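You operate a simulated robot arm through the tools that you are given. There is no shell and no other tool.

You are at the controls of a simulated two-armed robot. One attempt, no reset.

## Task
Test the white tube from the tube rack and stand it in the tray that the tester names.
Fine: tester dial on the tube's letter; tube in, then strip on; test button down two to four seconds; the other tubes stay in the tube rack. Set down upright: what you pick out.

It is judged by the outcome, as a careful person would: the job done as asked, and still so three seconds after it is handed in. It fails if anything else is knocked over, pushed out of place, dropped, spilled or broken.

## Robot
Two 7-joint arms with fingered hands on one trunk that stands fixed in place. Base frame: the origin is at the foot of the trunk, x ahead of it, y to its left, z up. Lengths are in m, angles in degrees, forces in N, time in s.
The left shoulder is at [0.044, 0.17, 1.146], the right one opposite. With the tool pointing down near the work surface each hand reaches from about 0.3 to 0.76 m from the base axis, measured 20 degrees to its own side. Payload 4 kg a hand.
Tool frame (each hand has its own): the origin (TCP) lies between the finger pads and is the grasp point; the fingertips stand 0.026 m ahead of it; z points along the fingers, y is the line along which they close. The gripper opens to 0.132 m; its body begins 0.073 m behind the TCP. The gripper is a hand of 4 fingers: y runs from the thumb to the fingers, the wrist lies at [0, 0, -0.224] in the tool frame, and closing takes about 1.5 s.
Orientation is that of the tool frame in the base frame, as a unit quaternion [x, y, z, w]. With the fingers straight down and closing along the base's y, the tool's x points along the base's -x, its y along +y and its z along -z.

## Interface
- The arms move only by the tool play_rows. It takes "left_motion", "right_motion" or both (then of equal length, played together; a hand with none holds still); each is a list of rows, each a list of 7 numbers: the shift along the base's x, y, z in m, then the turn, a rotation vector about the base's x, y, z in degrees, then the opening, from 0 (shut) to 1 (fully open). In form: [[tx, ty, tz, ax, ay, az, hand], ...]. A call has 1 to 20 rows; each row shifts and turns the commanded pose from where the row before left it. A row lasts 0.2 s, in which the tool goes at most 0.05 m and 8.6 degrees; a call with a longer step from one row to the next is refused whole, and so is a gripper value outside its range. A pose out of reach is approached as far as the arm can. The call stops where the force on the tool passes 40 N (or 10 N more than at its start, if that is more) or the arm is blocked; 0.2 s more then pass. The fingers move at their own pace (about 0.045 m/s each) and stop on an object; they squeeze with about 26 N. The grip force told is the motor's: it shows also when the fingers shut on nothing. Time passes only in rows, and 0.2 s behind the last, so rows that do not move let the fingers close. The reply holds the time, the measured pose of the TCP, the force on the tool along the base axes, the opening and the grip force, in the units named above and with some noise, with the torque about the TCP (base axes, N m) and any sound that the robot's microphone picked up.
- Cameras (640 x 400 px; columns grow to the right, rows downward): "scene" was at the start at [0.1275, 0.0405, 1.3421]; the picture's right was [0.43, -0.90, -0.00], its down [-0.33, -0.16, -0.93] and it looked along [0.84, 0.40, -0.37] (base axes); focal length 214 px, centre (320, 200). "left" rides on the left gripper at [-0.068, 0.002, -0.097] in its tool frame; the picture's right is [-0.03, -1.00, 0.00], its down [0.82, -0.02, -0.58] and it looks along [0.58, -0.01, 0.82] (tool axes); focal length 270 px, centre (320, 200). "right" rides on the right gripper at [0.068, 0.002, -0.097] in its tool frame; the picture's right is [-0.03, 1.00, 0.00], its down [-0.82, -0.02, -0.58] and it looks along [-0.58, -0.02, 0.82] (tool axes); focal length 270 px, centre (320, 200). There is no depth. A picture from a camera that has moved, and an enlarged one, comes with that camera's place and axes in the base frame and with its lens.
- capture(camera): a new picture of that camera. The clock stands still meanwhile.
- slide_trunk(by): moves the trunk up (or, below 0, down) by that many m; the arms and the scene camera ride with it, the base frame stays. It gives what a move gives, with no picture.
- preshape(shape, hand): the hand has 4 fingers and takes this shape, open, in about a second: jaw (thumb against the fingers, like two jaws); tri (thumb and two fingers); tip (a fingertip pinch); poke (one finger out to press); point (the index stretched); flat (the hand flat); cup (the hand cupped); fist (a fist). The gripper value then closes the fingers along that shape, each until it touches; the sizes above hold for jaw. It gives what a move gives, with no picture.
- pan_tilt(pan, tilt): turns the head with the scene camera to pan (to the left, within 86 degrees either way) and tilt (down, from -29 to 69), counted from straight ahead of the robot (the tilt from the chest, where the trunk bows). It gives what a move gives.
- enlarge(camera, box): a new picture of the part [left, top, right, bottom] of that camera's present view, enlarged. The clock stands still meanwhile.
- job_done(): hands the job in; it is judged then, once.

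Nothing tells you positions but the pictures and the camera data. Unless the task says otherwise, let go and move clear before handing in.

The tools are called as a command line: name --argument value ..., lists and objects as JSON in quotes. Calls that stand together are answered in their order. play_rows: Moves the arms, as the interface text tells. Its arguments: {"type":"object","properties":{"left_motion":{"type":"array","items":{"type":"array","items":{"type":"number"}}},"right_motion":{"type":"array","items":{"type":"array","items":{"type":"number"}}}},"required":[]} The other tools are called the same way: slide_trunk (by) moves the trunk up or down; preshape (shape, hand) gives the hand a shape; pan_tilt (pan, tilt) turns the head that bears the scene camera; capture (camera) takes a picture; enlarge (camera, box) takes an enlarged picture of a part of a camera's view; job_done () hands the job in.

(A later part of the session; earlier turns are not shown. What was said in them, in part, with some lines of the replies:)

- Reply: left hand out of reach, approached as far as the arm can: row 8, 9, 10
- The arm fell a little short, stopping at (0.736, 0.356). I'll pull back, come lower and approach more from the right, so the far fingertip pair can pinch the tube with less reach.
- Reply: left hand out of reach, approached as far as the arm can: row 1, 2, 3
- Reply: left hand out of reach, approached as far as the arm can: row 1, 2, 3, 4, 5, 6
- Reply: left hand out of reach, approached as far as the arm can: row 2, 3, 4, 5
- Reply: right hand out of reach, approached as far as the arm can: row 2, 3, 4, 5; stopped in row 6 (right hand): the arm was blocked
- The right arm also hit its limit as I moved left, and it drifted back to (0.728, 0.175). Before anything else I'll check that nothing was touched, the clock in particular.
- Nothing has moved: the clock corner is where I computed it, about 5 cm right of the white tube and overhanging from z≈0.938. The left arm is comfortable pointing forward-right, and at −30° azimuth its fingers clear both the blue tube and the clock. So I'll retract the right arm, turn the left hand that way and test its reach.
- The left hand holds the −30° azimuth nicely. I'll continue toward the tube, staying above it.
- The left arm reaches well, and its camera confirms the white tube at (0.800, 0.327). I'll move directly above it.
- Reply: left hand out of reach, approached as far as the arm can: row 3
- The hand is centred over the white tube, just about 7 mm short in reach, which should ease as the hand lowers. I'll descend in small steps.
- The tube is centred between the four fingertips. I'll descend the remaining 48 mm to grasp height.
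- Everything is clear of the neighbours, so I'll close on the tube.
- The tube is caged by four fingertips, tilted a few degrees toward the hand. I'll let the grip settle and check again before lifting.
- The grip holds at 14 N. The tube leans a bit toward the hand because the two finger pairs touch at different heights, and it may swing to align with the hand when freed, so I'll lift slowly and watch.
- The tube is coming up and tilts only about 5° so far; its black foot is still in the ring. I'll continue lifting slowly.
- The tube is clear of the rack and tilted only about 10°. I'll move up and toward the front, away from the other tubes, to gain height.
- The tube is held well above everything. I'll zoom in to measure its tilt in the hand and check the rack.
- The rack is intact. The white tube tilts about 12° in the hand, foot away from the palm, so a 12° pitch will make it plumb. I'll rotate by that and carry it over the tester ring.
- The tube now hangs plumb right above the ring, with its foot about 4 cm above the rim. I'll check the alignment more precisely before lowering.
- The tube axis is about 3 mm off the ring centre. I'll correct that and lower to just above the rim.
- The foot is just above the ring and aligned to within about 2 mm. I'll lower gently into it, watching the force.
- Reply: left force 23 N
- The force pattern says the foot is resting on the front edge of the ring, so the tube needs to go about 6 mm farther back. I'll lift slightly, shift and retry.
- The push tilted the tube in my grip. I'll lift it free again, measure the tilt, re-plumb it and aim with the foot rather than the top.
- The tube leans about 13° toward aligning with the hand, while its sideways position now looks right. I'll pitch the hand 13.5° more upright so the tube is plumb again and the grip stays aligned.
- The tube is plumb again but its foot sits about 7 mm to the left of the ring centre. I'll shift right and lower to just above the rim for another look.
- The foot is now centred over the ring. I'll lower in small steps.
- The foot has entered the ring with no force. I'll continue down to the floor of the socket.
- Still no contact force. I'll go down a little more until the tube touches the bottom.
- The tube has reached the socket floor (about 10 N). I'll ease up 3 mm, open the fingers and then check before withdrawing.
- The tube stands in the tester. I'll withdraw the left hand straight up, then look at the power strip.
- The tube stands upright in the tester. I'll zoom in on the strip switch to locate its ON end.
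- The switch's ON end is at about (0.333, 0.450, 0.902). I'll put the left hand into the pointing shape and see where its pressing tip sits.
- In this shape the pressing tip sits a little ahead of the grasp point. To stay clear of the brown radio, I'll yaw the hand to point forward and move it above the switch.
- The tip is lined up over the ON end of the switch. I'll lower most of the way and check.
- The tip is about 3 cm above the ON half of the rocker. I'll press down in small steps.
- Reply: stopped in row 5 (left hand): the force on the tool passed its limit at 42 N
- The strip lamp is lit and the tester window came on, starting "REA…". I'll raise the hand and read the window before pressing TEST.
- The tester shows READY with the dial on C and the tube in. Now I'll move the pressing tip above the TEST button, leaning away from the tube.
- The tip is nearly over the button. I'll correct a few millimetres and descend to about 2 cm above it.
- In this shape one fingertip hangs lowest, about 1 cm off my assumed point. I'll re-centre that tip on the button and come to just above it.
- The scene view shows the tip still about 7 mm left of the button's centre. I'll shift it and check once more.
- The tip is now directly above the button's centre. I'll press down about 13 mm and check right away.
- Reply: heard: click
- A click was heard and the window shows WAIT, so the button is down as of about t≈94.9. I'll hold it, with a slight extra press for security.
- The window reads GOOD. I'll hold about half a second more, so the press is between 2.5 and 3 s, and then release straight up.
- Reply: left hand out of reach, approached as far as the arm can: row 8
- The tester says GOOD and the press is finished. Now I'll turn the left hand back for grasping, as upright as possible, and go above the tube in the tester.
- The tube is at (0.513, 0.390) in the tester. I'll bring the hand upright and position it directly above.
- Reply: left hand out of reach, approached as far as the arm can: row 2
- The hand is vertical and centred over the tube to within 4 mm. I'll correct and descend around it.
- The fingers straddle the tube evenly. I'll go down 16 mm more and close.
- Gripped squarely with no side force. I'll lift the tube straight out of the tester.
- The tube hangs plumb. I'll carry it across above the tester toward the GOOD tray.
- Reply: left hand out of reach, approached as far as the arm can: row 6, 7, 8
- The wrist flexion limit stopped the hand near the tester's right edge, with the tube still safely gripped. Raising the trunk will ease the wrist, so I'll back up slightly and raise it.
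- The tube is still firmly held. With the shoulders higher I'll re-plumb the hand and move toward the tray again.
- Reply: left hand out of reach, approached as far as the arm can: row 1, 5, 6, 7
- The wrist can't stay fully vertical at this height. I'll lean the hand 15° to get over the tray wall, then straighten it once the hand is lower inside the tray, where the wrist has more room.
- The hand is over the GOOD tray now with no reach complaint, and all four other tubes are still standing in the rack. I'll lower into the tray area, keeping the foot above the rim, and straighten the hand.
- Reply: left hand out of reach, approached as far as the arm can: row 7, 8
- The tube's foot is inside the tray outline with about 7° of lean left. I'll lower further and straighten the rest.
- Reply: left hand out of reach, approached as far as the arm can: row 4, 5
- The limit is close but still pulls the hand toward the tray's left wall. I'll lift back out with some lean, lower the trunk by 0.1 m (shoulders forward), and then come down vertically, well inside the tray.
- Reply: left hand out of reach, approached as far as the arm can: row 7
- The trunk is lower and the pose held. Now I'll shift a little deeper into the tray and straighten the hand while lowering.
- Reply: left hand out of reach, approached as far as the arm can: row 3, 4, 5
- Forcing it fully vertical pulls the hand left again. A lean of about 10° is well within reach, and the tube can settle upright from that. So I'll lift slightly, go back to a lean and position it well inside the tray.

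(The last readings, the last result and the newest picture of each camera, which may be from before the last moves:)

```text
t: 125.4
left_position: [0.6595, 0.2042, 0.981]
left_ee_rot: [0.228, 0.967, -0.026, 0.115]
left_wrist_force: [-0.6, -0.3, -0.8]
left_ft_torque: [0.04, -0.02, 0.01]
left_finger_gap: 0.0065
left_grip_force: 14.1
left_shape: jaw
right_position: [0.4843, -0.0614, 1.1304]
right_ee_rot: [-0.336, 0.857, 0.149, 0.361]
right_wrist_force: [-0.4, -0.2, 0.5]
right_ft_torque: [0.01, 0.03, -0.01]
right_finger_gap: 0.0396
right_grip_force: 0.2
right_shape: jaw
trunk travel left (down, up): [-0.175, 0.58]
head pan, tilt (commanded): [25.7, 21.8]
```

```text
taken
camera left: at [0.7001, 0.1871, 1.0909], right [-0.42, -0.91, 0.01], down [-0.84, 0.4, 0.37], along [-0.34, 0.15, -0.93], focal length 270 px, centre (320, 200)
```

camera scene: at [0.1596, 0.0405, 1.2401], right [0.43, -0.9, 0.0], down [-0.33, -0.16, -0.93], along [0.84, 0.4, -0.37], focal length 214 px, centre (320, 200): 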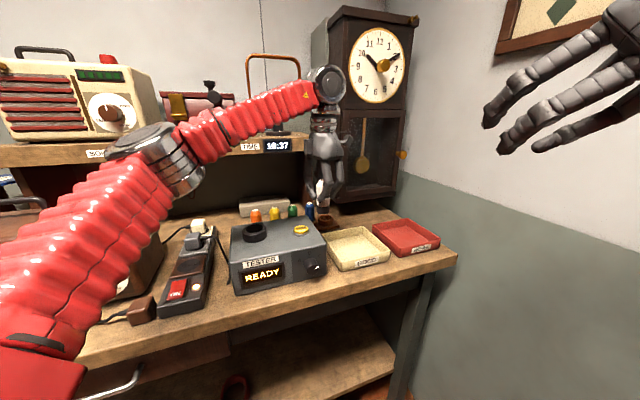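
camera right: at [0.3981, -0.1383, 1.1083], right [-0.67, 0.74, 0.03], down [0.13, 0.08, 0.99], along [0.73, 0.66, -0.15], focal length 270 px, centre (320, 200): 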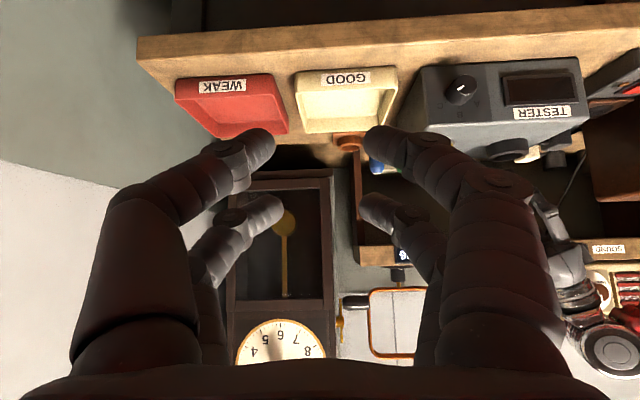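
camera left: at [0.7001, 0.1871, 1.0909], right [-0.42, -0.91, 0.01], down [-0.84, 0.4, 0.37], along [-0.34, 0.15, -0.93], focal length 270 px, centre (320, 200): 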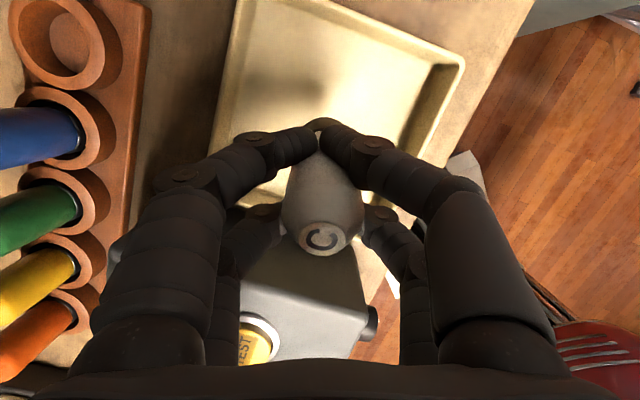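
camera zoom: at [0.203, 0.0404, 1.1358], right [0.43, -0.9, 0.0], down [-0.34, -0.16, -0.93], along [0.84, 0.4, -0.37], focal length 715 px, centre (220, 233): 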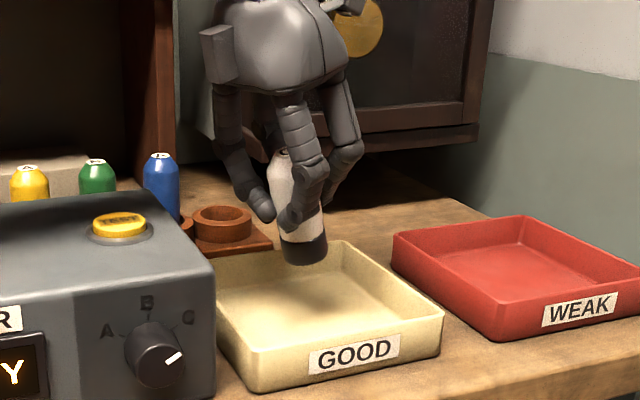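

The hand now leans 13° without complaint, with the tube's foot near the middle of the tray. I'll lower further and take out a few more degrees of lean.

play_rows --left_motion '[[0, 0, -0.012, 0, 0, 0, 0], [0, 0, -0.012, 0, 0, 0, 0], [0, 0, -0.008, 0.9, 1.79, 0, 0], [0, 0, 0, 0.9, 1.79, 0, 0], [0, 0, 0, 0, 0, 0, 0]]'

enlarge --camera "scene" --box '[300, 140, 400, 240]'

```text
t: 126.6
left_position: [0.6592, 0.204, 0.9477]
left_ee_rot: [0.228, 0.97, -0.018, 0.081]
left_wrist_force: [-0.3, 0.1, -0.7]
left_ft_torque: [0.0, 0.01, -0.02]
left_finger_gap: 0.0067
left_grip_force: 13.9
left_shape: jaw
right_position: [0.4837, -0.0609, 1.1306]
right_ee_rot: [-0.335, 0.857, 0.148, 0.361]
right_wrist_force: [-0.1, -1.1, -0.2]
right_ft_torque: [-0.05, 0.01, 0.0]
right_finger_gap: 0.0398
right_grip_force: 0.0
right_shape: jaw
trunk travel left (down, up): [-0.175, 0.58]
head pan, tilt (commanded): [25.7, 21.8]
```

```text
4.00 times, centred on (350, 190) of scene
camera zoom: at [0.2031, 0.0405, 1.1358], right [0.43, -0.9, 0.0], down [-0.34, -0.16, -0.93], along [0.84, 0.4, -0.37], focal length 858 px, centre (200, 240)
```

zoom: 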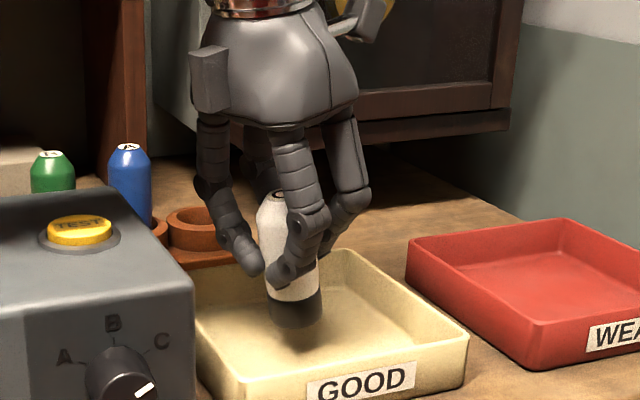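

Only about 9° of lean remains, the foot is about 2 cm above the tray floor, and there are no reach complaints. I'll lower another centimetre and remove a bit more lean.

play_rows --left_motion '[[0, 0, -0.006, 0.67, 1.34, 0, 0], [0, 0, -0.005, 0.67, 1.34, 0, 0], [0, 0, 0, 0, 0, 0, 0]]'

enlarge --camera "scene" --box '[300, 140, 400, 240]'

enlarge --camera "left" --box '[220, 80, 420, 280]'

```text
t: 127.4
left_position: [0.6607, 0.2219, 0.9375]
left_ee_rot: [0.229, 0.972, -0.012, 0.054]
left_wrist_force: [0.6, -0.3, -0.5]
left_ft_torque: [0.02, 0.0, -0.01]
left_finger_gap: 0.0066
left_grip_force: 13.8
left_shape: jaw
left hand out of reach, approached as far as the arm can: row 2
right_position: [0.4851, -0.0608, 1.1303]
right_ee_rot: [-0.336, 0.857, 0.148, 0.361]
right_wrist_force: [0.0, 0.4, 0.5]
right_ft_torque: [-0.04, 0.02, -0.03]
right_finger_gap: 0.0397
right_grip_force: 0.1
right_shape: jaw
trunk travel left (down, up): [-0.175, 0.58]
head pan, tilt (commanded): [25.7, 21.8]
```

```text
4.00 times, centred on (350, 190) of scene
camera zoom: at [0.2033, 0.0405, 1.1357], right [0.43, -0.9, 0.0], down [-0.34, -0.16, -0.93], along [0.84, 0.4, -0.37], focal length 858 px, centre (200, 240)
```

zoom: 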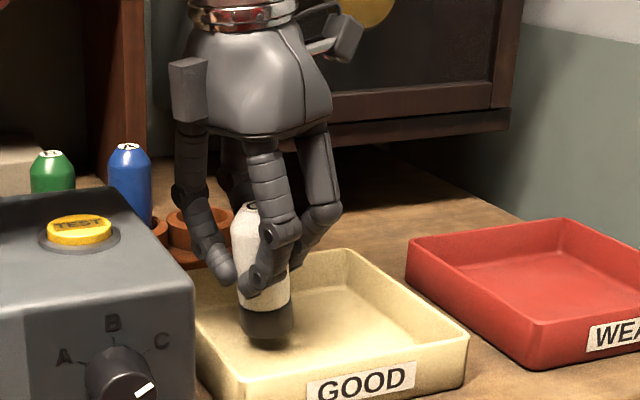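

```text
2.00 times, centred on (320, 180) of left
camera zoom: at [0.7132, 0.1986, 1.041], right [-0.42, -0.91, 0.0], down [-0.79, 0.37, 0.48], along [-0.44, 0.2, -0.88], focal length 541 px, centre (320, 240)
```

zoom: 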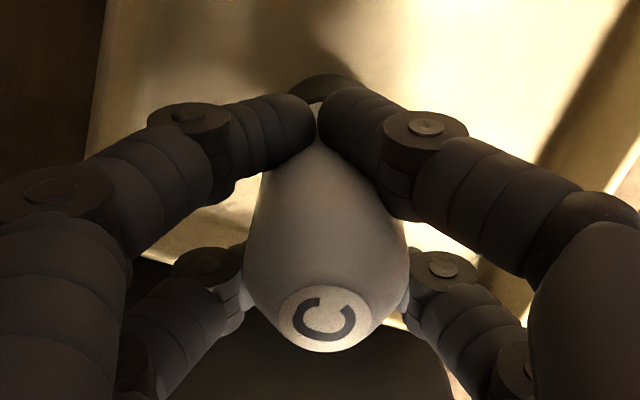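

At 6° lean it drifted and one finger came too near the tray's left wall. I'll lift a little, use about 8° of lean at a spot with clear finger room on all sides, and set down there.

play_rows --left_motion '[[0, 0, 0.012, 0, 0, 0, 0], [0, -0.004, 0.008, -0.9, -1.8, 0, 0], [-0.001, -0.006, 0, -0.45, -0.9, 0, 0], [-0.002, -0.006, 0, 0, 0, 0, 0], [-0.002, -0.005, 0, 0, 0, 0, 0], [0, 0, 0, 0, 0, 0, 0]]'

enlarge --camera "scene" --box '[300, 140, 400, 240]'

capture --camera "left"

```text
t: 128.8
left_position: [0.6565, 0.2005, 0.9561]
left_ee_rot: [0.229, 0.97, -0.018, 0.081]
left_wrist_force: [0.6, -0.1, -0.5]
left_ft_torque: [0.02, -0.05, 0.02]
left_finger_gap: 0.0069
left_grip_force: 14.3
left_shape: jaw
right_position: [0.4834, -0.0597, 1.1304]
right_ee_rot: [-0.335, 0.858, 0.148, 0.361]
right_wrist_force: [0.2, -0.3, 0.3]
right_ft_torque: [-0.02, -0.02, 0.03]
right_finger_gap: 0.0397
right_grip_force: 0.0
right_shape: jaw
trunk travel left (down, up): [-0.175, 0.58]
head pan, tilt (commanded): [25.7, 21.8]
```

```text
4.00 times, centred on (350, 190) of scene
camera zoom: at [0.2031, 0.0405, 1.1357], right [0.43, -0.9, 0.0], down [-0.34, -0.16, -0.93], along [0.84, 0.4, -0.37], focal length 858 px, centre (200, 240)
```

zoom: 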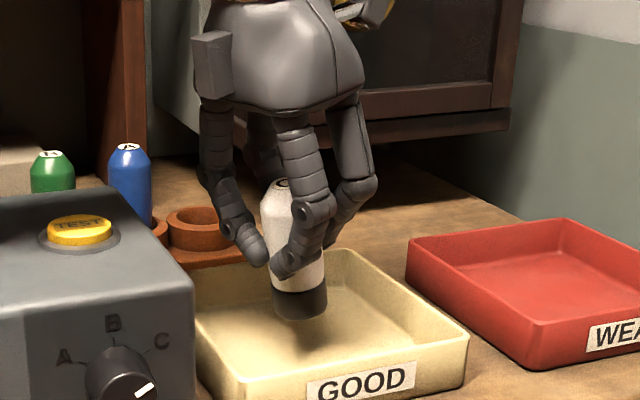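

```text
taken
camera left: at [0.7028, 0.1797, 1.0635], right [-0.42, -0.91, 0.0], down [-0.81, 0.38, 0.44], along [-0.4, 0.18, -0.9], focal length 270 px, centre (320, 200)
```

left: 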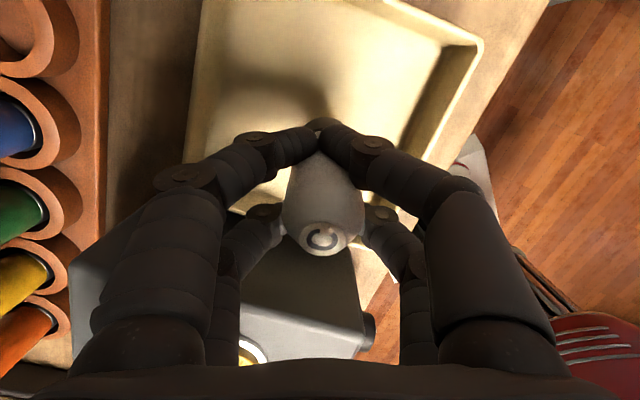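

This spot is clear: about 6 mm and 15 mm of finger room to the nearest walls. I'll lower to just above the floor.

play_rows --left_motion '[[0, 0, -0.008, 0, 0, 0, 0], [0, 0, -0.006, 0, 0, 0, 0], [0, 0, -0.005, 0, 0, 0, 0], [0, 0, 0, 0, 0, 0, 0]]'

enlarge --camera "scene" --box '[310, 160, 380, 240]'

```text
t: 129.8
left_position: [0.6571, 0.1997, 0.9397]
left_ee_rot: [0.228, 0.97, -0.018, 0.081]
left_wrist_force: [-0.3, -0.6, -0.2]
left_ft_torque: [-0.02, 0.01, 0.0]
left_finger_gap: 0.0069
left_grip_force: 13.3
left_shape: jaw
right_position: [0.4845, -0.0601, 1.1303]
right_ee_rot: [-0.335, 0.858, 0.148, 0.361]
right_wrist_force: [0.0, -0.1, -0.3]
right_ft_torque: [-0.01, -0.02, 0.01]
right_finger_gap: 0.0396
right_grip_force: 0.2
right_shape: jaw
trunk travel left (down, up): [-0.175, 0.58]
head pan, tilt (commanded): [25.7, 21.8]
```

```text
5.00 times, centred on (345, 200) of scene
camera zoom: at [0.2032, 0.0405, 1.1357], right [0.43, -0.9, 0.0], down [-0.34, -0.16, -0.93], along [0.84, 0.4, -0.37], focal length 1072 px, centre (195, 200)
```

zoom: 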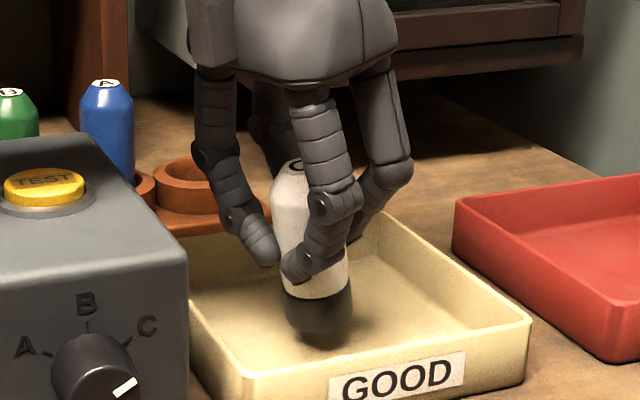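

The foot is about 1 cm above the floor. I'll touch down gently.

play_rows --left_motion '[[0, 0, -0.004, 0, 0, 0, 0], [0, 0, -0.003, 0, 0, 0, 0], [0, 0, -0.003, 0, 0, 0, 0], [0, 0, 0, 0, 0, 0, 0]]'

enlarge --camera "scene" --box '[310, 160, 380, 240]'

```text
t: 130.8
left_position: [0.6553, 0.2004, 0.9297]
left_ee_rot: [0.228, 0.97, -0.018, 0.08]
left_wrist_force: [-0.7, -0.7, -1.4]
left_ft_torque: [0.0, 0.01, -0.04]
left_finger_gap: 0.0068
left_grip_force: 13.8
left_shape: jaw
right_position: [0.4839, -0.0601, 1.1306]
right_ee_rot: [-0.336, 0.857, 0.149, 0.36]
right_wrist_force: [-0.7, -0.1, 0.2]
right_ft_torque: [-0.01, 0.0, -0.02]
right_finger_gap: 0.0393
right_grip_force: 0.1
right_shape: jaw
trunk travel left (down, up): [-0.175, 0.58]
head pan, tilt (commanded): [25.7, 21.8]
```

```text
5.00 times, centred on (345, 200) of scene
camera zoom: at [0.2032, 0.0405, 1.1357], right [0.43, -0.9, 0.0], down [-0.34, -0.16, -0.93], along [0.84, 0.4, -0.37], focal length 1072 px, centre (195, 200)
```

zoom: 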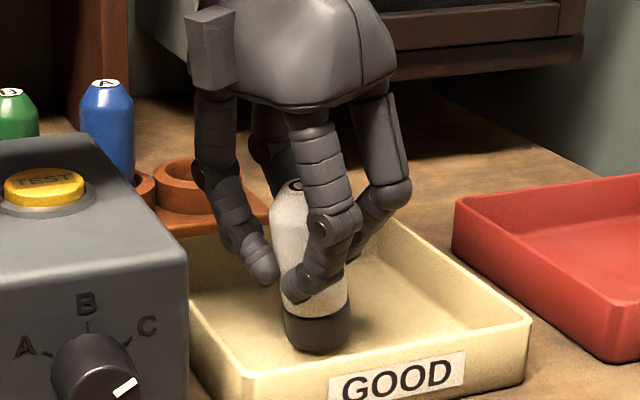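

Nearly there. I'll take two more small steps.

play_rows --left_motion '[[0, 0, -0.0025, 0, 0, 0, 0], [0, 0, -0.0025, 0, 0, 0, 0], [0, 0, 0, 0, 0, 0, 0]]'

enlarge --camera "scene" --box '[310, 160, 380, 240]'

```text
t: 131.6
left_position: [0.6557, 0.1992, 0.9252]
left_ee_rot: [0.228, 0.97, -0.018, 0.081]
left_wrist_force: [1.5, 0.5, 6.9]
left_ft_torque: [0.0, -0.04, -0.03]
left_finger_gap: 0.0069
left_grip_force: 14.0
left_shape: jaw
right_position: [0.4842, -0.0626, 1.1314]
right_ee_rot: [-0.335, 0.858, 0.147, 0.361]
right_wrist_force: [-0.6, 0.1, -0.2]
right_ft_torque: [0.0, -0.01, -0.02]
right_finger_gap: 0.0396
right_grip_force: 0.0
right_shape: jaw
trunk travel left (down, up): [-0.175, 0.58]
head pan, tilt (commanded): [25.7, 21.8]
```

```text
5.00 times, centred on (345, 200) of scene
camera zoom: at [0.2025, 0.0403, 1.136], right [0.43, -0.9, 0.0], down [-0.33, -0.16, -0.93], along [0.84, 0.4, -0.37], focal length 1072 px, centre (195, 200)
```

zoom: 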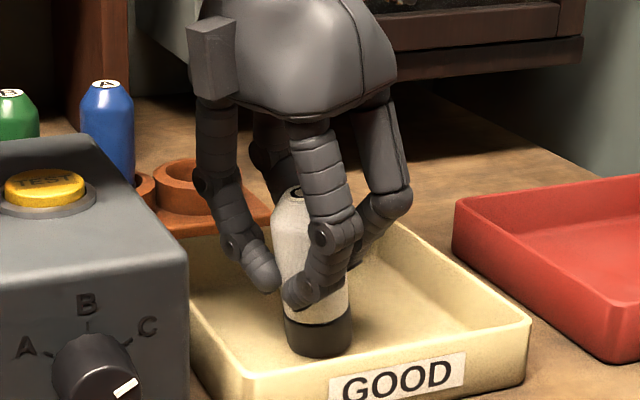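

The foot is resting on the tray floor (about 7 N). I'll ease the load slightly and open the fingers gently.

play_rows --left_motion '[[0, 0, 0.001, 0, 0, 0, 0], [0, 0, 0, 0, 0, 0, 0.08], [0, 0, 0, 0, 0, 0, 0.12], [0, 0, 0, 0, 0, 0, 0.16], [0, 0, 0, 0, 0, 0, 0.2], [0, 0, 0, 0, 0, 0, 0.25], [0, 0, 0, 0, 0, 0, 0.3], [0, 0, 0, 0, 0, 0, 0.3]]'

enlarge --camera "scene" --box '[310, 160, 380, 240]'

capture --camera "left"

```text
t: 133.4
left_position: [0.6563, 0.1987, 0.926]
left_ee_rot: [0.228, 0.97, -0.018, 0.08]
left_wrist_force: [0.2, -0.3, 1.0]
left_ft_torque: [0.04, 0.0, -0.03]
left_finger_gap: 0.0392
left_grip_force: 0.0
left_shape: jaw
right_position: [0.4849, -0.0612, 1.1299]
right_ee_rot: [-0.335, 0.858, 0.148, 0.361]
right_wrist_force: [0.6, -0.2, -0.3]
right_ft_torque: [0.01, -0.04, 0.02]
right_finger_gap: 0.0396
right_grip_force: 0.1
right_shape: jaw
trunk travel left (down, up): [-0.175, 0.58]
head pan, tilt (commanded): [25.7, 21.8]
```

```text
5.00 times, centred on (345, 200) of scene
camera zoom: at [0.2032, 0.0405, 1.1357], right [0.43, -0.9, 0.0], down [-0.34, -0.16, -0.93], along [0.84, 0.4, -0.37], focal length 1072 px, centre (195, 200)
```

zoom: 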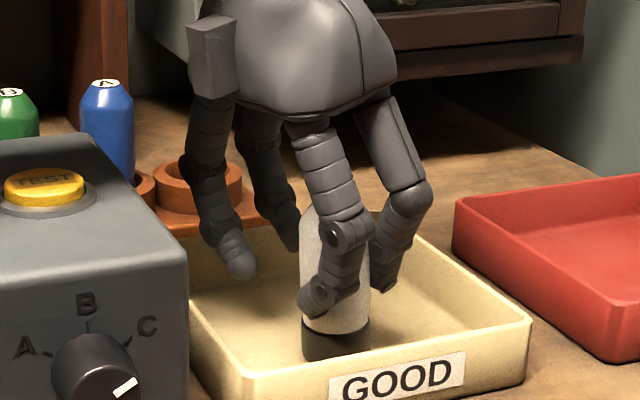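

```text
taken
camera left: at [0.7034, 0.1791, 1.0315], right [-0.42, -0.91, 0.0], down [-0.81, 0.38, 0.44], along [-0.4, 0.18, -0.9], focal length 270 px, centre (320, 200)
```

left: 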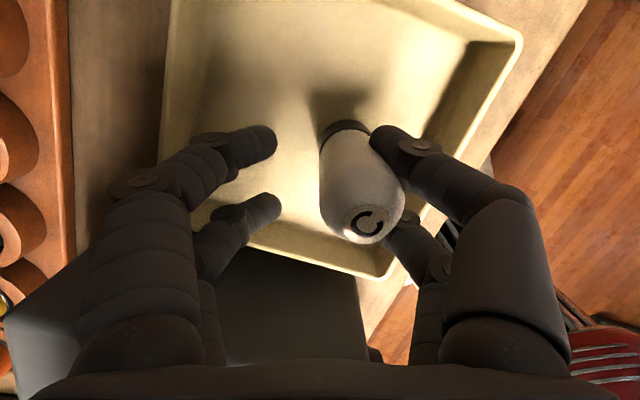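

The tube is standing on its base but sits closer to the right-hand fingers. I'll zoom in to check the gaps before withdrawing.

enlarge --camera "left" --box '[240, 90, 460, 290]'

enlarge --camera "scene" --box '[335, 185, 375, 235]'

enlarge --camera "right" --box '[230, 30, 430, 200]'

```text
2.00 times, centred on (350, 190) of left
camera zoom: at [0.7034, 0.1791, 1.0315], right [-0.42, -0.91, 0.0], down [-0.81, 0.38, 0.44], along [-0.4, 0.18, -0.9], focal length 541 px, centre (260, 220)
```

zoom: 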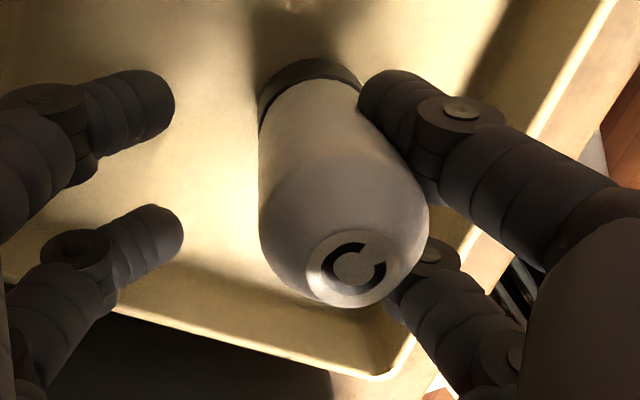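

```text
8.00 times, centred on (355, 210) of scene
camera zoom: at [0.2032, 0.0405, 1.1357], right [0.43, -0.9, 0.0], down [-0.34, -0.16, -0.93], along [0.84, 0.4, -0.37], focal length 1716 px, centre (40, 120)
```

zoom: 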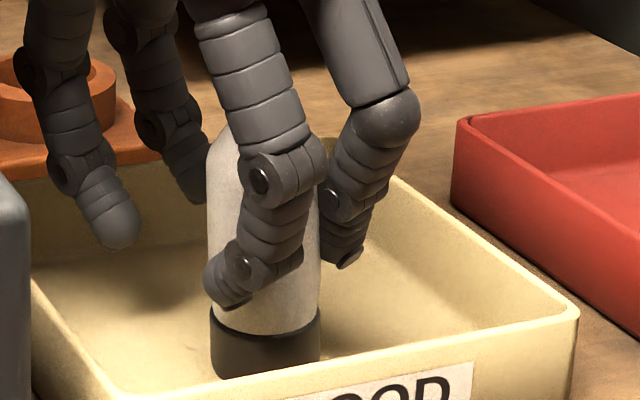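

```text
2.35 times, centred on (330, 115) of right
camera zoom: at [0.3981, -0.1383, 1.1488], right [-0.67, 0.74, 0.03], down [0.13, 0.08, 0.99], along [0.73, 0.66, -0.15], focal length 636 px, centre (296, 400)
```

zoom: 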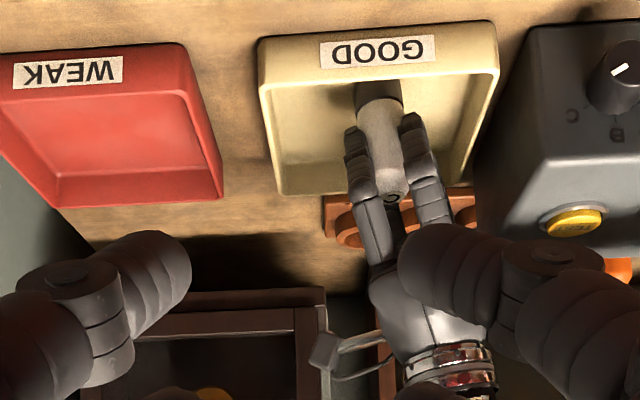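

The tube stands upright on the tray floor. I'll open a few millimetres more, then raise the hand straight up, watching that the tube stays put.

play_rows --left_motion '[[0, 0, 0, 0, 0, 0, 0.34], [-0.0008, -0.0016, 0, 0, 0, 0, 0.37], [-0.0008, -0.0016, 0, 0, 0, 0, 0.37], [0, 0, 0.006, 0, 0, 0, 0.37], [0, 0, 0.008, 0, 0, 0, 0.37], [0, 0, 0, 0, 0, 0, 0.37]]'

enlarge --camera "left" --box '[240, 90, 460, 290]'

enlarge --camera "scene" --box '[320, 165, 390, 240]'

```text
t: 134.8
left_position: [0.654, 0.1968, 0.939]
left_ee_rot: [0.228, 0.97, -0.018, 0.081]
left_wrist_force: [-0.3, 0.0, -0.2]
left_ft_torque: [0.01, 0.04, -0.02]
left_finger_gap: 0.0492
left_grip_force: 0.1
left_shape: jaw
right_position: [0.4841, -0.0608, 1.1301]
right_ee_rot: [-0.335, 0.858, 0.148, 0.36]
right_wrist_force: [0.0, 0.3, -0.5]
right_ft_torque: [0.03, 0.0, 0.0]
right_finger_gap: 0.0395
right_grip_force: 0.0
right_shape: jaw
trunk travel left (down, up): [-0.175, 0.58]
head pan, tilt (commanded): [25.7, 21.8]
```

```text
2.00 times, centred on (350, 190) of left
camera zoom: at [0.7024, 0.1766, 1.0452], right [-0.42, -0.91, 0.0], down [-0.81, 0.38, 0.44], along [-0.4, 0.18, -0.9], focal length 541 px, centre (260, 220)
```

zoom: 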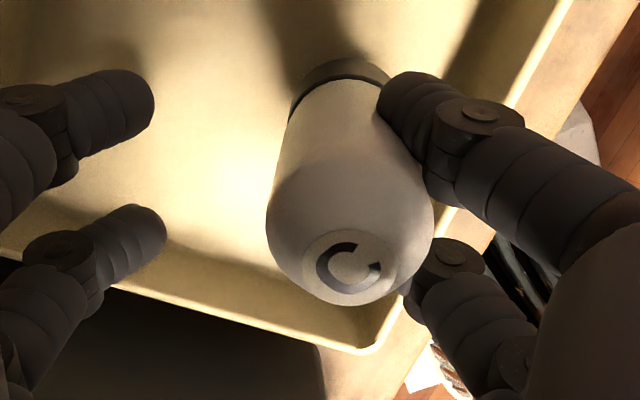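

```text
5.33 times, centred on (355, 202) of scene
camera zoom: at [0.2032, 0.0405, 1.1357], right [0.43, -0.9, 0.0], down [-0.34, -0.16, -0.93], along [0.84, 0.4, -0.37], focal length 1144 px, centre (133, 187)
```

zoom: 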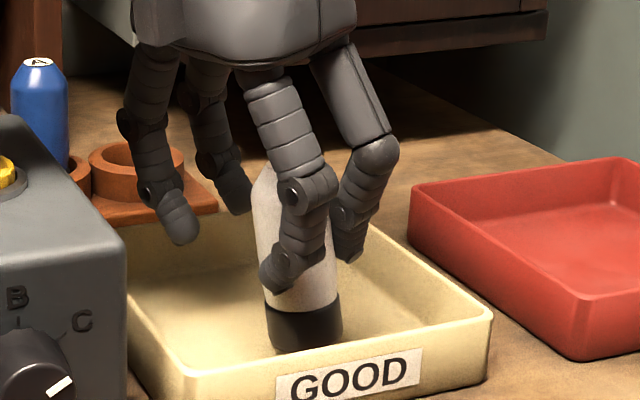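

The tube looks as if it tilted when the hand rose. I'll stop and look closely.

enlarge --camera "scene" --box '[335, 185, 375, 235]'

enlarge --camera "right" --box '[300, 40, 400, 120]'

capture --camera "left"

```text
8.00 times, centred on (355, 210) of scene
camera zoom: at [0.2032, 0.0405, 1.1357], right [0.43, -0.9, 0.0], down [-0.34, -0.16, -0.93], along [0.84, 0.4, -0.37], focal length 1716 px, centre (40, 120)
```

zoom: 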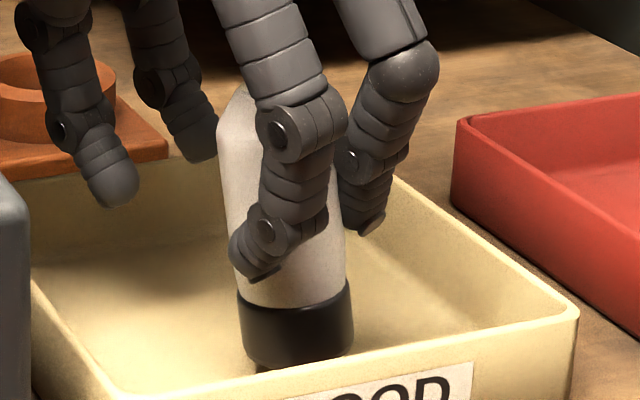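

```text
5.00 times, centred on (350, 80) of right
camera zoom: at [0.3981, -0.1383, 1.1488], right [-0.67, 0.74, 0.03], down [0.13, 0.08, 0.99], along [0.73, 0.66, -0.15], focal length 1351 px, centre (170, 800)
```

zoom: 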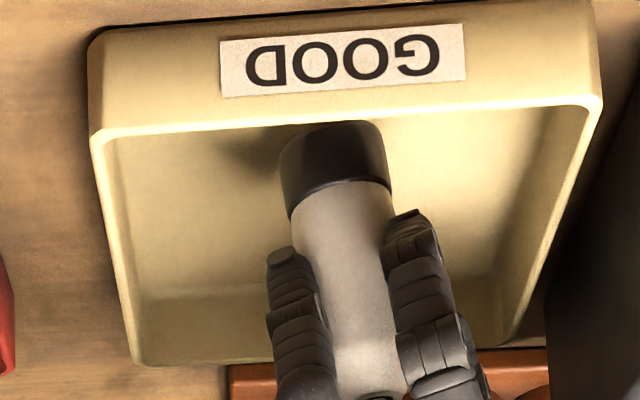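

```text
taken
camera left: at [0.7024, 0.1766, 1.0452], right [-0.42, -0.91, 0.0], down [-0.81, 0.38, 0.44], along [-0.4, 0.18, -0.9], focal length 270 px, centre (320, 200)
```

left: 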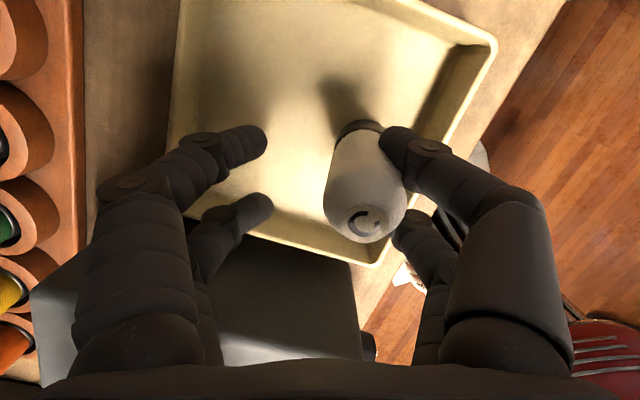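

The tube is wedged lightly between the two thumb-side fingertips and rose a bit with the hand. I'll lower it back so its foot is on the floor and press a few millimetres further, so the fingertips slide down the tube and break that wedge.

play_rows --left_motion '[[0, 0, -0.006, 0, 0, 0, 0.37], [0, 0, -0.005, 0, 0, 0, 0.37], [0, 0, -0.003, 0, 0, 0, 0.37], [0, 0, 0, 0, 0, 0, 0.37]]'

enlarge --camera "scene" --box '[335, 185, 375, 235]'

enlarge --camera "right" --box '[300, 40, 400, 120]'

enlarge --camera "left" --box '[240, 90, 460, 290]'

```text
t: 135.8
left_position: [0.6537, 0.1965, 0.9251]
left_ee_rot: [0.228, 0.97, -0.019, 0.082]
left_wrist_force: [-1.0, -0.4, 3.7]
left_ft_torque: [-0.14, 0.03, 0.02]
left_finger_gap: 0.0497
left_grip_force: 0.0
left_shape: jaw
right_position: [0.4839, -0.0604, 1.1305]
right_ee_rot: [-0.335, 0.858, 0.148, 0.361]
right_wrist_force: [0.4, -0.6, 0.5]
right_ft_torque: [0.0, -0.02, 0.0]
right_finger_gap: 0.0395
right_grip_force: 0.0
right_shape: jaw
trunk travel left (down, up): [-0.175, 0.58]
head pan, tilt (commanded): [25.7, 21.8]
```

```text
8.00 times, centred on (355, 210) of scene
camera zoom: at [0.2028, 0.0403, 1.1358], right [0.43, -0.9, 0.0], down [-0.33, -0.16, -0.93], along [0.84, 0.4, -0.37], focal length 1716 px, centre (40, 120)
```

zoom: 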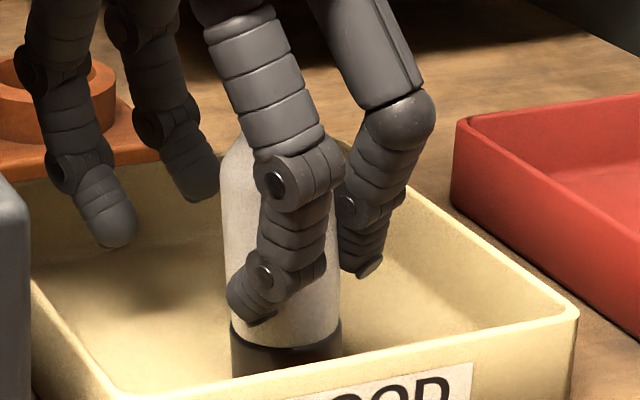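

```text
5.00 times, centred on (350, 80) of right
camera zoom: at [0.3977, -0.1385, 1.149], right [-0.67, 0.74, 0.03], down [0.13, 0.08, 0.99], along [0.73, 0.66, -0.15], focal length 1351 px, centre (170, 800)
```

zoom: 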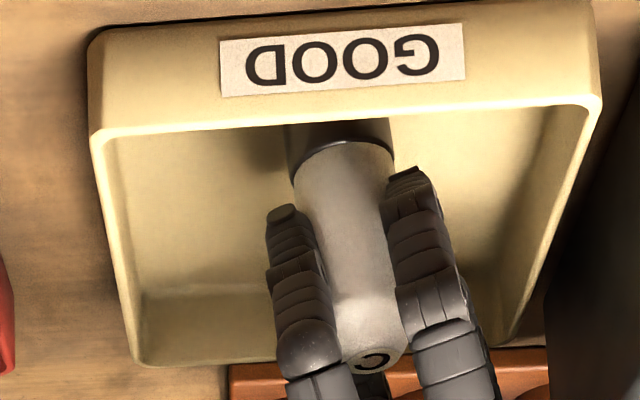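

```text
2.00 times, centred on (350, 190) of left
camera zoom: at [0.7008, 0.1761, 1.0321], right [-0.42, -0.91, 0.0], down [-0.82, 0.38, 0.43], along [-0.39, 0.18, -0.9], focal length 541 px, centre (260, 220)
```

zoom: 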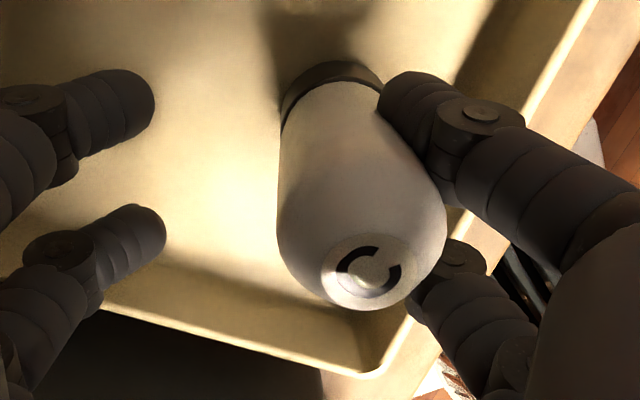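

The foot is back on the floor at about 4 N. I'll press a few millimetres further so the fingertips slide along the tube.

play_rows --left_motion '[[0, 0, -0.003, 0, 0, 0, 0.37], [0, 0, -0.003, 0, 0, 0, 0.37], [0, 0, 0, 0, 0, 0, 0.37]]'

enlarge --camera "scene" --box '[335, 185, 375, 235]'

enlarge --camera "right" --box '[300, 40, 400, 120]'

enlarge --camera "left" --box '[240, 90, 460, 290]'

```text
t: 136.6
left_position: [0.6535, 0.1961, 0.9177]
left_ee_rot: [0.23, 0.97, -0.018, 0.08]
left_wrist_force: [0.2, -0.1, -0.6]
left_ft_torque: [-0.01, 0.0, 0.01]
left_finger_gap: 0.0485
left_grip_force: 0.0
left_shape: jaw
right_position: [0.4845, -0.0614, 1.1301]
right_ee_rot: [-0.336, 0.857, 0.149, 0.361]
right_wrist_force: [0.6, -0.6, -0.6]
right_ft_torque: [0.01, -0.03, 0.02]
right_finger_gap: 0.0396
right_grip_force: 0.1
right_shape: jaw
trunk travel left (down, up): [-0.175, 0.58]
head pan, tilt (commanded): [25.7, 21.8]
```

```text
8.00 times, centred on (355, 210) of scene
camera zoom: at [0.2031, 0.0405, 1.1357], right [0.43, -0.9, 0.0], down [-0.34, -0.16, -0.93], along [0.84, 0.4, -0.37], focal length 1716 px, centre (40, 120)
```

zoom: 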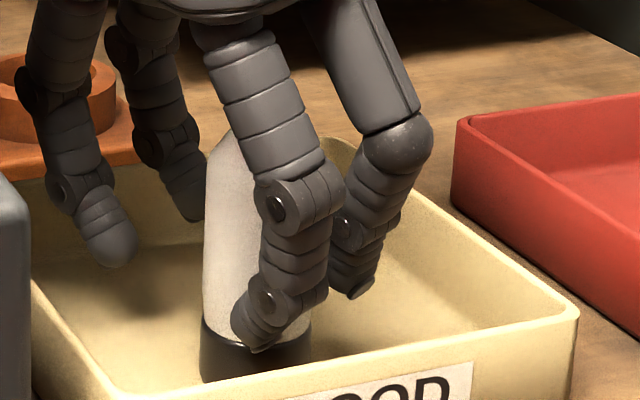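

```text
5.00 times, centred on (350, 80) of right
camera zoom: at [0.398, -0.1382, 1.1488], right [-0.67, 0.74, 0.03], down [0.13, 0.08, 0.99], along [0.73, 0.66, -0.15], focal length 1351 px, centre (170, 800)
```

zoom: 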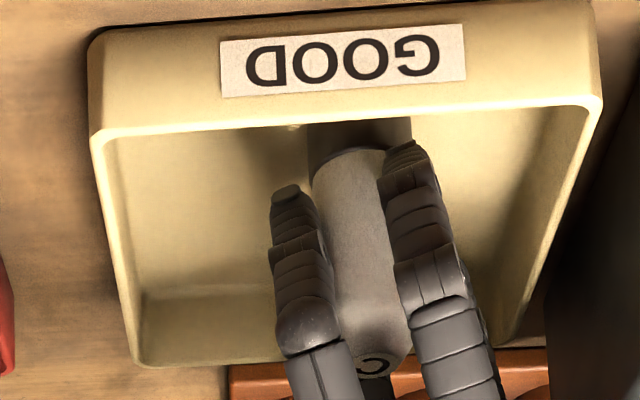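

```text
2.00 times, centred on (350, 190) of left
camera zoom: at [0.701, 0.176, 1.0247], right [-0.42, -0.91, 0.0], down [-0.81, 0.38, 0.44], along [-0.4, 0.18, -0.9], focal length 541 px, centre (260, 220)
```

zoom: 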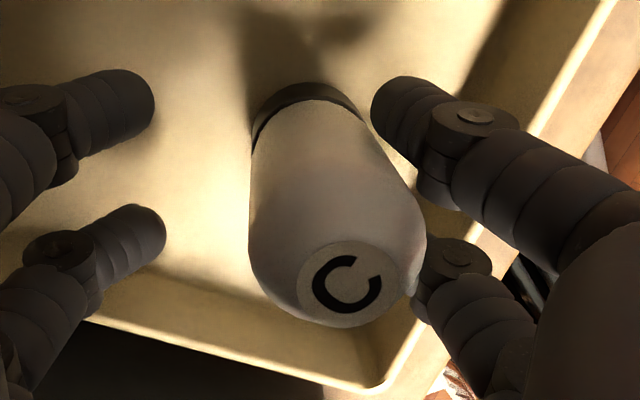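

It popped free: the tube stands upright and the force is gone. Now I'll raise the hand straight up slowly.

play_rows --left_motion '[[-0.0006, -0.0012, 0.004, 0, 0, 0, 0.37], [-0.0006, -0.0012, 0.006, 0, 0, 0, 0.38], [0, 0, 0.006, 0, 0, 0, 0.39], [0, 0, 0, 0, 0, 0, 0.39]]'

enlarge --camera "scene" --box '[335, 185, 375, 235]'

enlarge --camera "left" --box '[240, 90, 460, 290]'

```text
t: 137.6
left_position: [0.6524, 0.1942, 0.9334]
left_ee_rot: [0.228, 0.97, -0.018, 0.08]
left_wrist_force: [0.0, 1.1, -0.1]
left_ft_torque: [0.0, 0.01, 0.03]
left_finger_gap: 0.0508
left_grip_force: 0.0
left_shape: jaw
right_position: [0.4846, -0.0606, 1.1302]
right_ee_rot: [-0.336, 0.857, 0.149, 0.361]
right_wrist_force: [0.2, 1.0, -0.1]
right_ft_torque: [-0.02, -0.04, -0.01]
right_finger_gap: 0.0395
right_grip_force: 0.1
right_shape: jaw
trunk travel left (down, up): [-0.175, 0.58]
head pan, tilt (commanded): [25.7, 21.8]
```

```text
8.00 times, centred on (355, 210) of scene
camera zoom: at [0.2032, 0.0405, 1.1357], right [0.43, -0.9, 0.0], down [-0.34, -0.16, -0.93], along [0.84, 0.4, -0.37], focal length 1716 px, centre (40, 120)
```

zoom: 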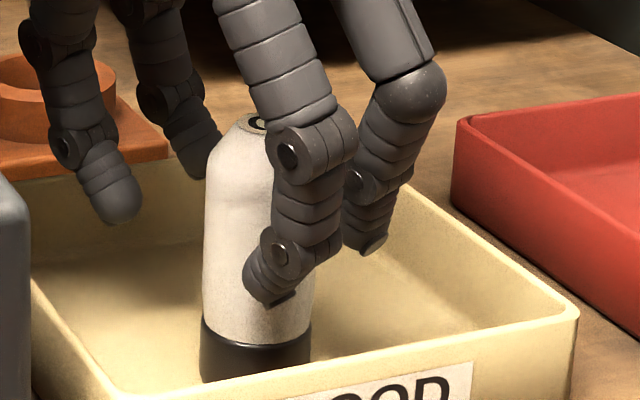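

```text
2.00 times, centred on (350, 190) of left
camera zoom: at [0.7, 0.1736, 1.0405], right [-0.42, -0.91, 0.0], down [-0.81, 0.38, 0.44], along [-0.4, 0.18, -0.9], focal length 541 px, centre (260, 220)
```

zoom: 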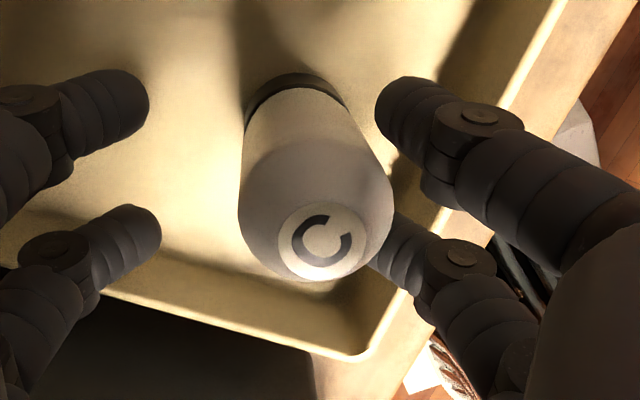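

The tube is standing undisturbed while the hand rises. I'll shift the hand a little toward the front for clearance and continue up, adding lean so the arm stays in reach.

play_rows --left_motion '[[0, 0, 0.008, 0, 0, 0, 0.39], [-0.0013, -0.0027, 0.006, 0, 0, 0, 0.39], [-0.0013, -0.0027, 0.006, -0.9, -1.79, 0, 0.39], [0, 0, 0.008, -0.9, -1.79, 0, 0.39], [0, 0, 0.008, 0, 0, 0, 0.39], [0, 0, 0, 0, 0, 0, 0.39]]'

enlarge --camera "scene" --box '[320, 165, 390, 240]'

enlarge --camera "left" --box '[240, 90, 460, 290]'

```text
t: 139.0
left_position: [0.6509, 0.1882, 0.9692]
left_ee_rot: [0.228, 0.967, -0.027, 0.114]
left_wrist_force: [0.3, -0.4, 0.1]
left_ft_torque: [-0.02, -0.05, 0.01]
left_finger_gap: 0.0511
left_grip_force: 0.0
left_shape: jaw
right_position: [0.4852, -0.0609, 1.131]
right_ee_rot: [-0.335, 0.858, 0.149, 0.36]
right_wrist_force: [-0.4, 0.1, 1.2]
right_ft_torque: [0.03, 0.02, 0.01]
right_finger_gap: 0.0395
right_grip_force: 0.2
right_shape: jaw
trunk travel left (down, up): [-0.175, 0.58]
head pan, tilt (commanded): [25.7, 21.8]
```

```text
5.33 times, centred on (355, 202) of scene
camera zoom: at [0.2033, 0.0404, 1.1357], right [0.43, -0.9, 0.0], down [-0.34, -0.16, -0.93], along [0.84, 0.4, -0.37], focal length 1144 px, centre (133, 187)
```

zoom: 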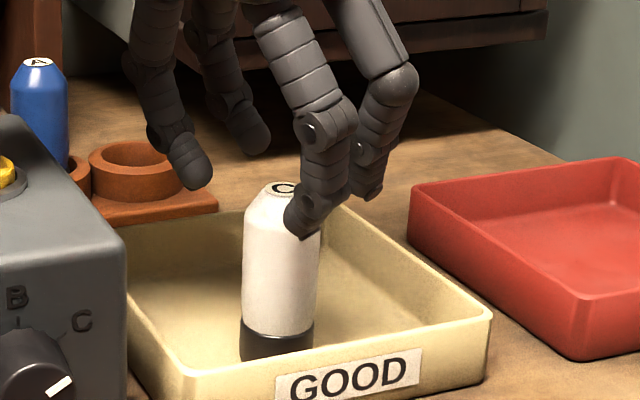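

```text
2.00 times, centred on (350, 190) of left
camera zoom: at [0.691, 0.1725, 1.0799], right [-0.42, -0.91, 0.01], down [-0.84, 0.4, 0.37], along [-0.34, 0.15, -0.93], focal length 541 px, centre (260, 220)
```

zoom: 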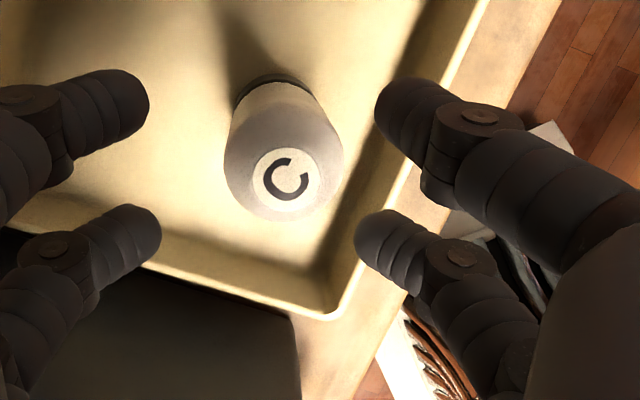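

The tube stands upright in the GOOD tray, clear of all fingers. I'll raise the hand the rest of the way and retreat.

play_rows --left_motion '[[0, 0, 0.008, -0.9, -1.79, 0, 0.39], [0, 0, 0.01, -0.9, -1.79, 0, 0.39], [0, 0, 0.012, 0, 0, 0, 0.39], [0, 0, 0.015, 0, 0, 0, 0.39], [0, 0, 0.015, 0, 0, 0, 0.39], [-0.01, 0, 0.02, 0, 0, 0, 0.39], [-0.02, 0.005, 0.02, 0, 0, 0, 0.39], [-0.03, 0.01, 0.02, 0, 0, 0, 0.39], [-0.03, 0.015, 0.01, 0, 0, 0, 0.39], [-0.03, 0.015, 0.01, 0, 0, 0, 0.39]]'

capture --camera "scene"

enlarge --camera "scene" --box '[320, 165, 390, 240]'

capture --camera "left"

```text
t: 141.2
left_position: [0.5293, 0.2337, 1.1108]
left_ee_rot: [0.227, 0.962, -0.035, 0.147]
left_wrist_force: [-0.7, -0.8, 0.7]
left_ft_torque: [0.02, -0.01, 0.02]
left_finger_gap: 0.0508
left_grip_force: 0.0
left_shape: jaw
right_position: [0.4838, -0.0606, 1.1319]
right_ee_rot: [-0.336, 0.858, 0.148, 0.36]
right_wrist_force: [-0.5, 0.0, 0.6]
right_ft_torque: [-0.03, 0.01, -0.03]
right_finger_gap: 0.0394
right_grip_force: 0.1
right_shape: jaw
trunk travel left (down, up): [-0.175, 0.58]
head pan, tilt (commanded): [25.7, 21.8]
```

```text
taken
camera scene: at [0.2021, 0.0406, 1.136], right [0.43, -0.9, 0.0], down [-0.33, -0.16, -0.93], along [0.84, 0.4, -0.37], focal length 214 px, centre (320, 200)
```

scene: 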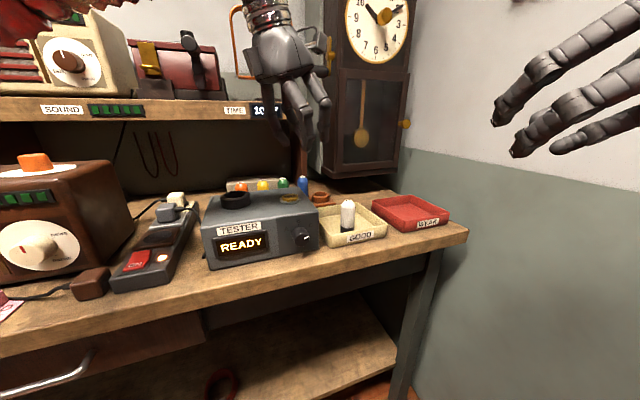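

```text
5.33 times, centred on (355, 202) of scene
camera zoom: at [0.2021, 0.0406, 1.136], right [0.43, -0.9, 0.0], down [-0.33, -0.16, -0.93], along [0.84, 0.4, -0.37], focal length 1144 px, centre (133, 187)
```

zoom: 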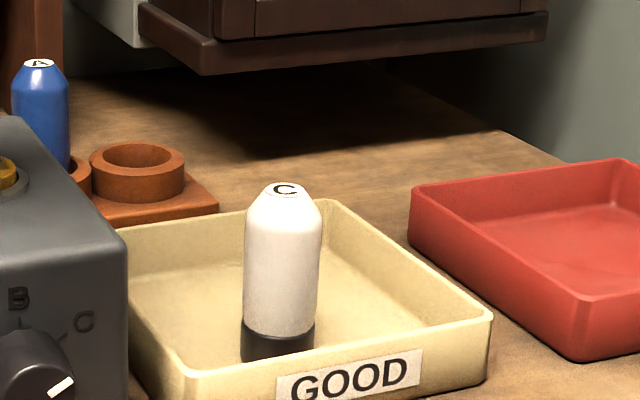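

```text
taken
camera left: at [0.5623, 0.2205, 1.2239], right [-0.42, -0.91, 0.01], down [-0.86, 0.41, 0.3], along [-0.28, 0.12, -0.95], focal length 270 px, centre (320, 200)
```

left: 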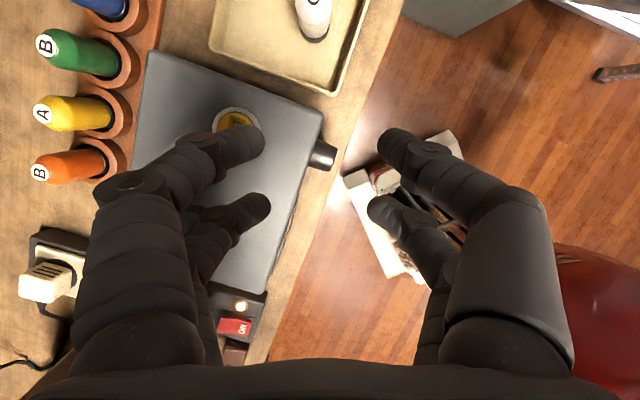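

The white tube stands upright in the GOOD tray and the other four are in the rack. I'll retreat the hand a little more, wait and take a last overall look.

play_rows --left_motion '[[-0.03, 0, 0.02, 0, 0, 0, 0.39], [-0.03, 0, 0.02, 0, 0, 0, 0.39], [-0.03, 0, 0.02, 0, 0, 0, 0.39], [-0.03, 0, 0.02, 0, 0, 0, 0.39], [0, 0, 0, 0, 0, 0, 0.39], [0, 0, 0, 0, 0, 0, 0.39], [0, 0, 0, 0, 0, 0, 0.39]]'

capture --camera "scene"

enlarge --camera "scene" --box '[180, 140, 460, 290]'

enlarge --camera "scene" --box '[0, 140, 240, 300]'

```text
t: 142.8
left_position: [0.4095, 0.2324, 1.1893]
left_ee_rot: [0.227, 0.962, -0.034, 0.148]
left_wrist_force: [-0.6, -0.3, 0.4]
left_ft_torque: [0.0, 0.0, 0.02]
left_finger_gap: 0.051
left_grip_force: 0.1
left_shape: jaw
right_position: [0.4846, -0.0612, 1.131]
right_ee_rot: [-0.335, 0.858, 0.148, 0.36]
right_wrist_force: [-0.4, -0.8, -1.1]
right_ft_torque: [-0.02, 0.0, -0.01]
right_finger_gap: 0.0396
right_grip_force: 0.0
right_shape: jaw
trunk travel left (down, up): [-0.175, 0.58]
head pan, tilt (commanded): [25.7, 21.8]
```

```text
taken
camera scene: at [0.2029, 0.0405, 1.1357], right [0.43, -0.9, 0.0], down [-0.33, -0.16, -0.93], along [0.84, 0.4, -0.37], focal length 214 px, centre (320, 200)
```

scene: 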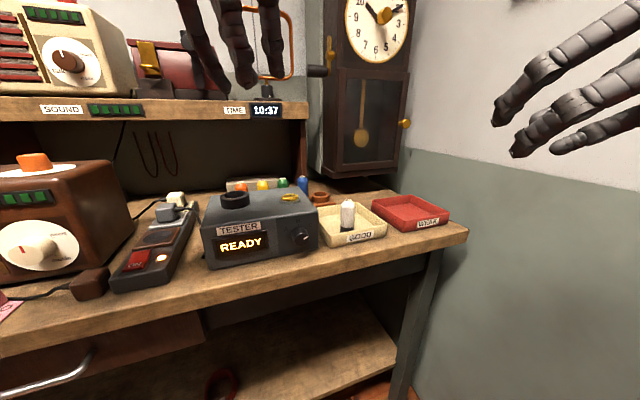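

```text
2.29 times, centred on (320, 215) of scene
camera zoom: at [0.2029, 0.0405, 1.1357], right [0.43, -0.9, 0.0], down [-0.33, -0.16, -0.93], along [0.84, 0.4, -0.37], focal length 490 px, centre (320, 166)
```

zoom: 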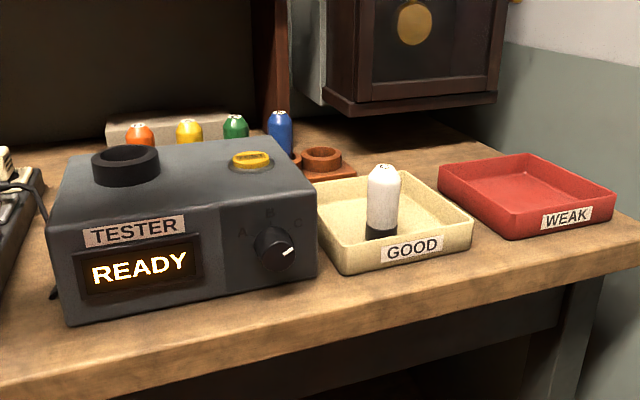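

```text
2.50 times, centred on (120, 220) of scene
camera zoom: at [0.2029, 0.0405, 1.1357], right [0.43, -0.9, 0.0], down [-0.33, -0.16, -0.93], along [0.84, 0.4, -0.37], focal length 536 px, centre (820, 150)
```

zoom: 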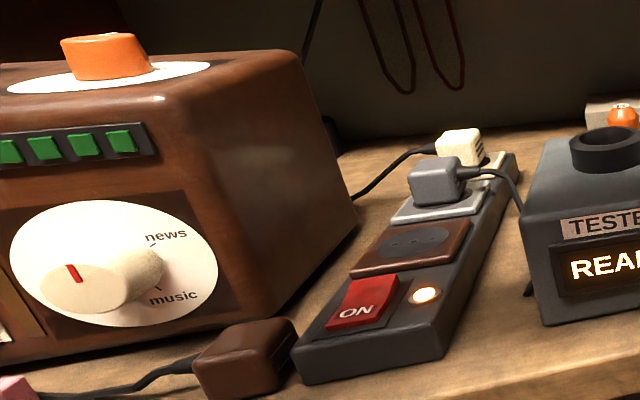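

Everything is in order: the white C tube was tested with the dial on C, the tester named GOOD, and the tube stands upright in the GOOD tray. The other four tubes are in the rack, nothing else has moved, and both hands are clear. I'm handing the job in.

job_done

```text
The job is handed in.
```

I tested the white tube (letter C). The tester named GOOD, and the tube now stands upright in the GOOD tray. The job is handed in; no verdict came back.

- **Dial:** turned from A to C before the tube went in.
- **Order:** the tube was in the tester before I switched the strip on.
- **Test button:** held down for between about 2.5 and 3 seconds. The window showed WAIT, then GOOD.
- **Other tubes:** the orange, yellow, green and blue tubes are still standing in the rack.
- **Setting it down:** the tube stuck briefly between two fingertips and rose about 1 cm as I withdrew. I lowered it again, it came free, and it stood up on its own.

In the last views nothing else had moved. I left the strip on and the dial on C. Both hands are clear.
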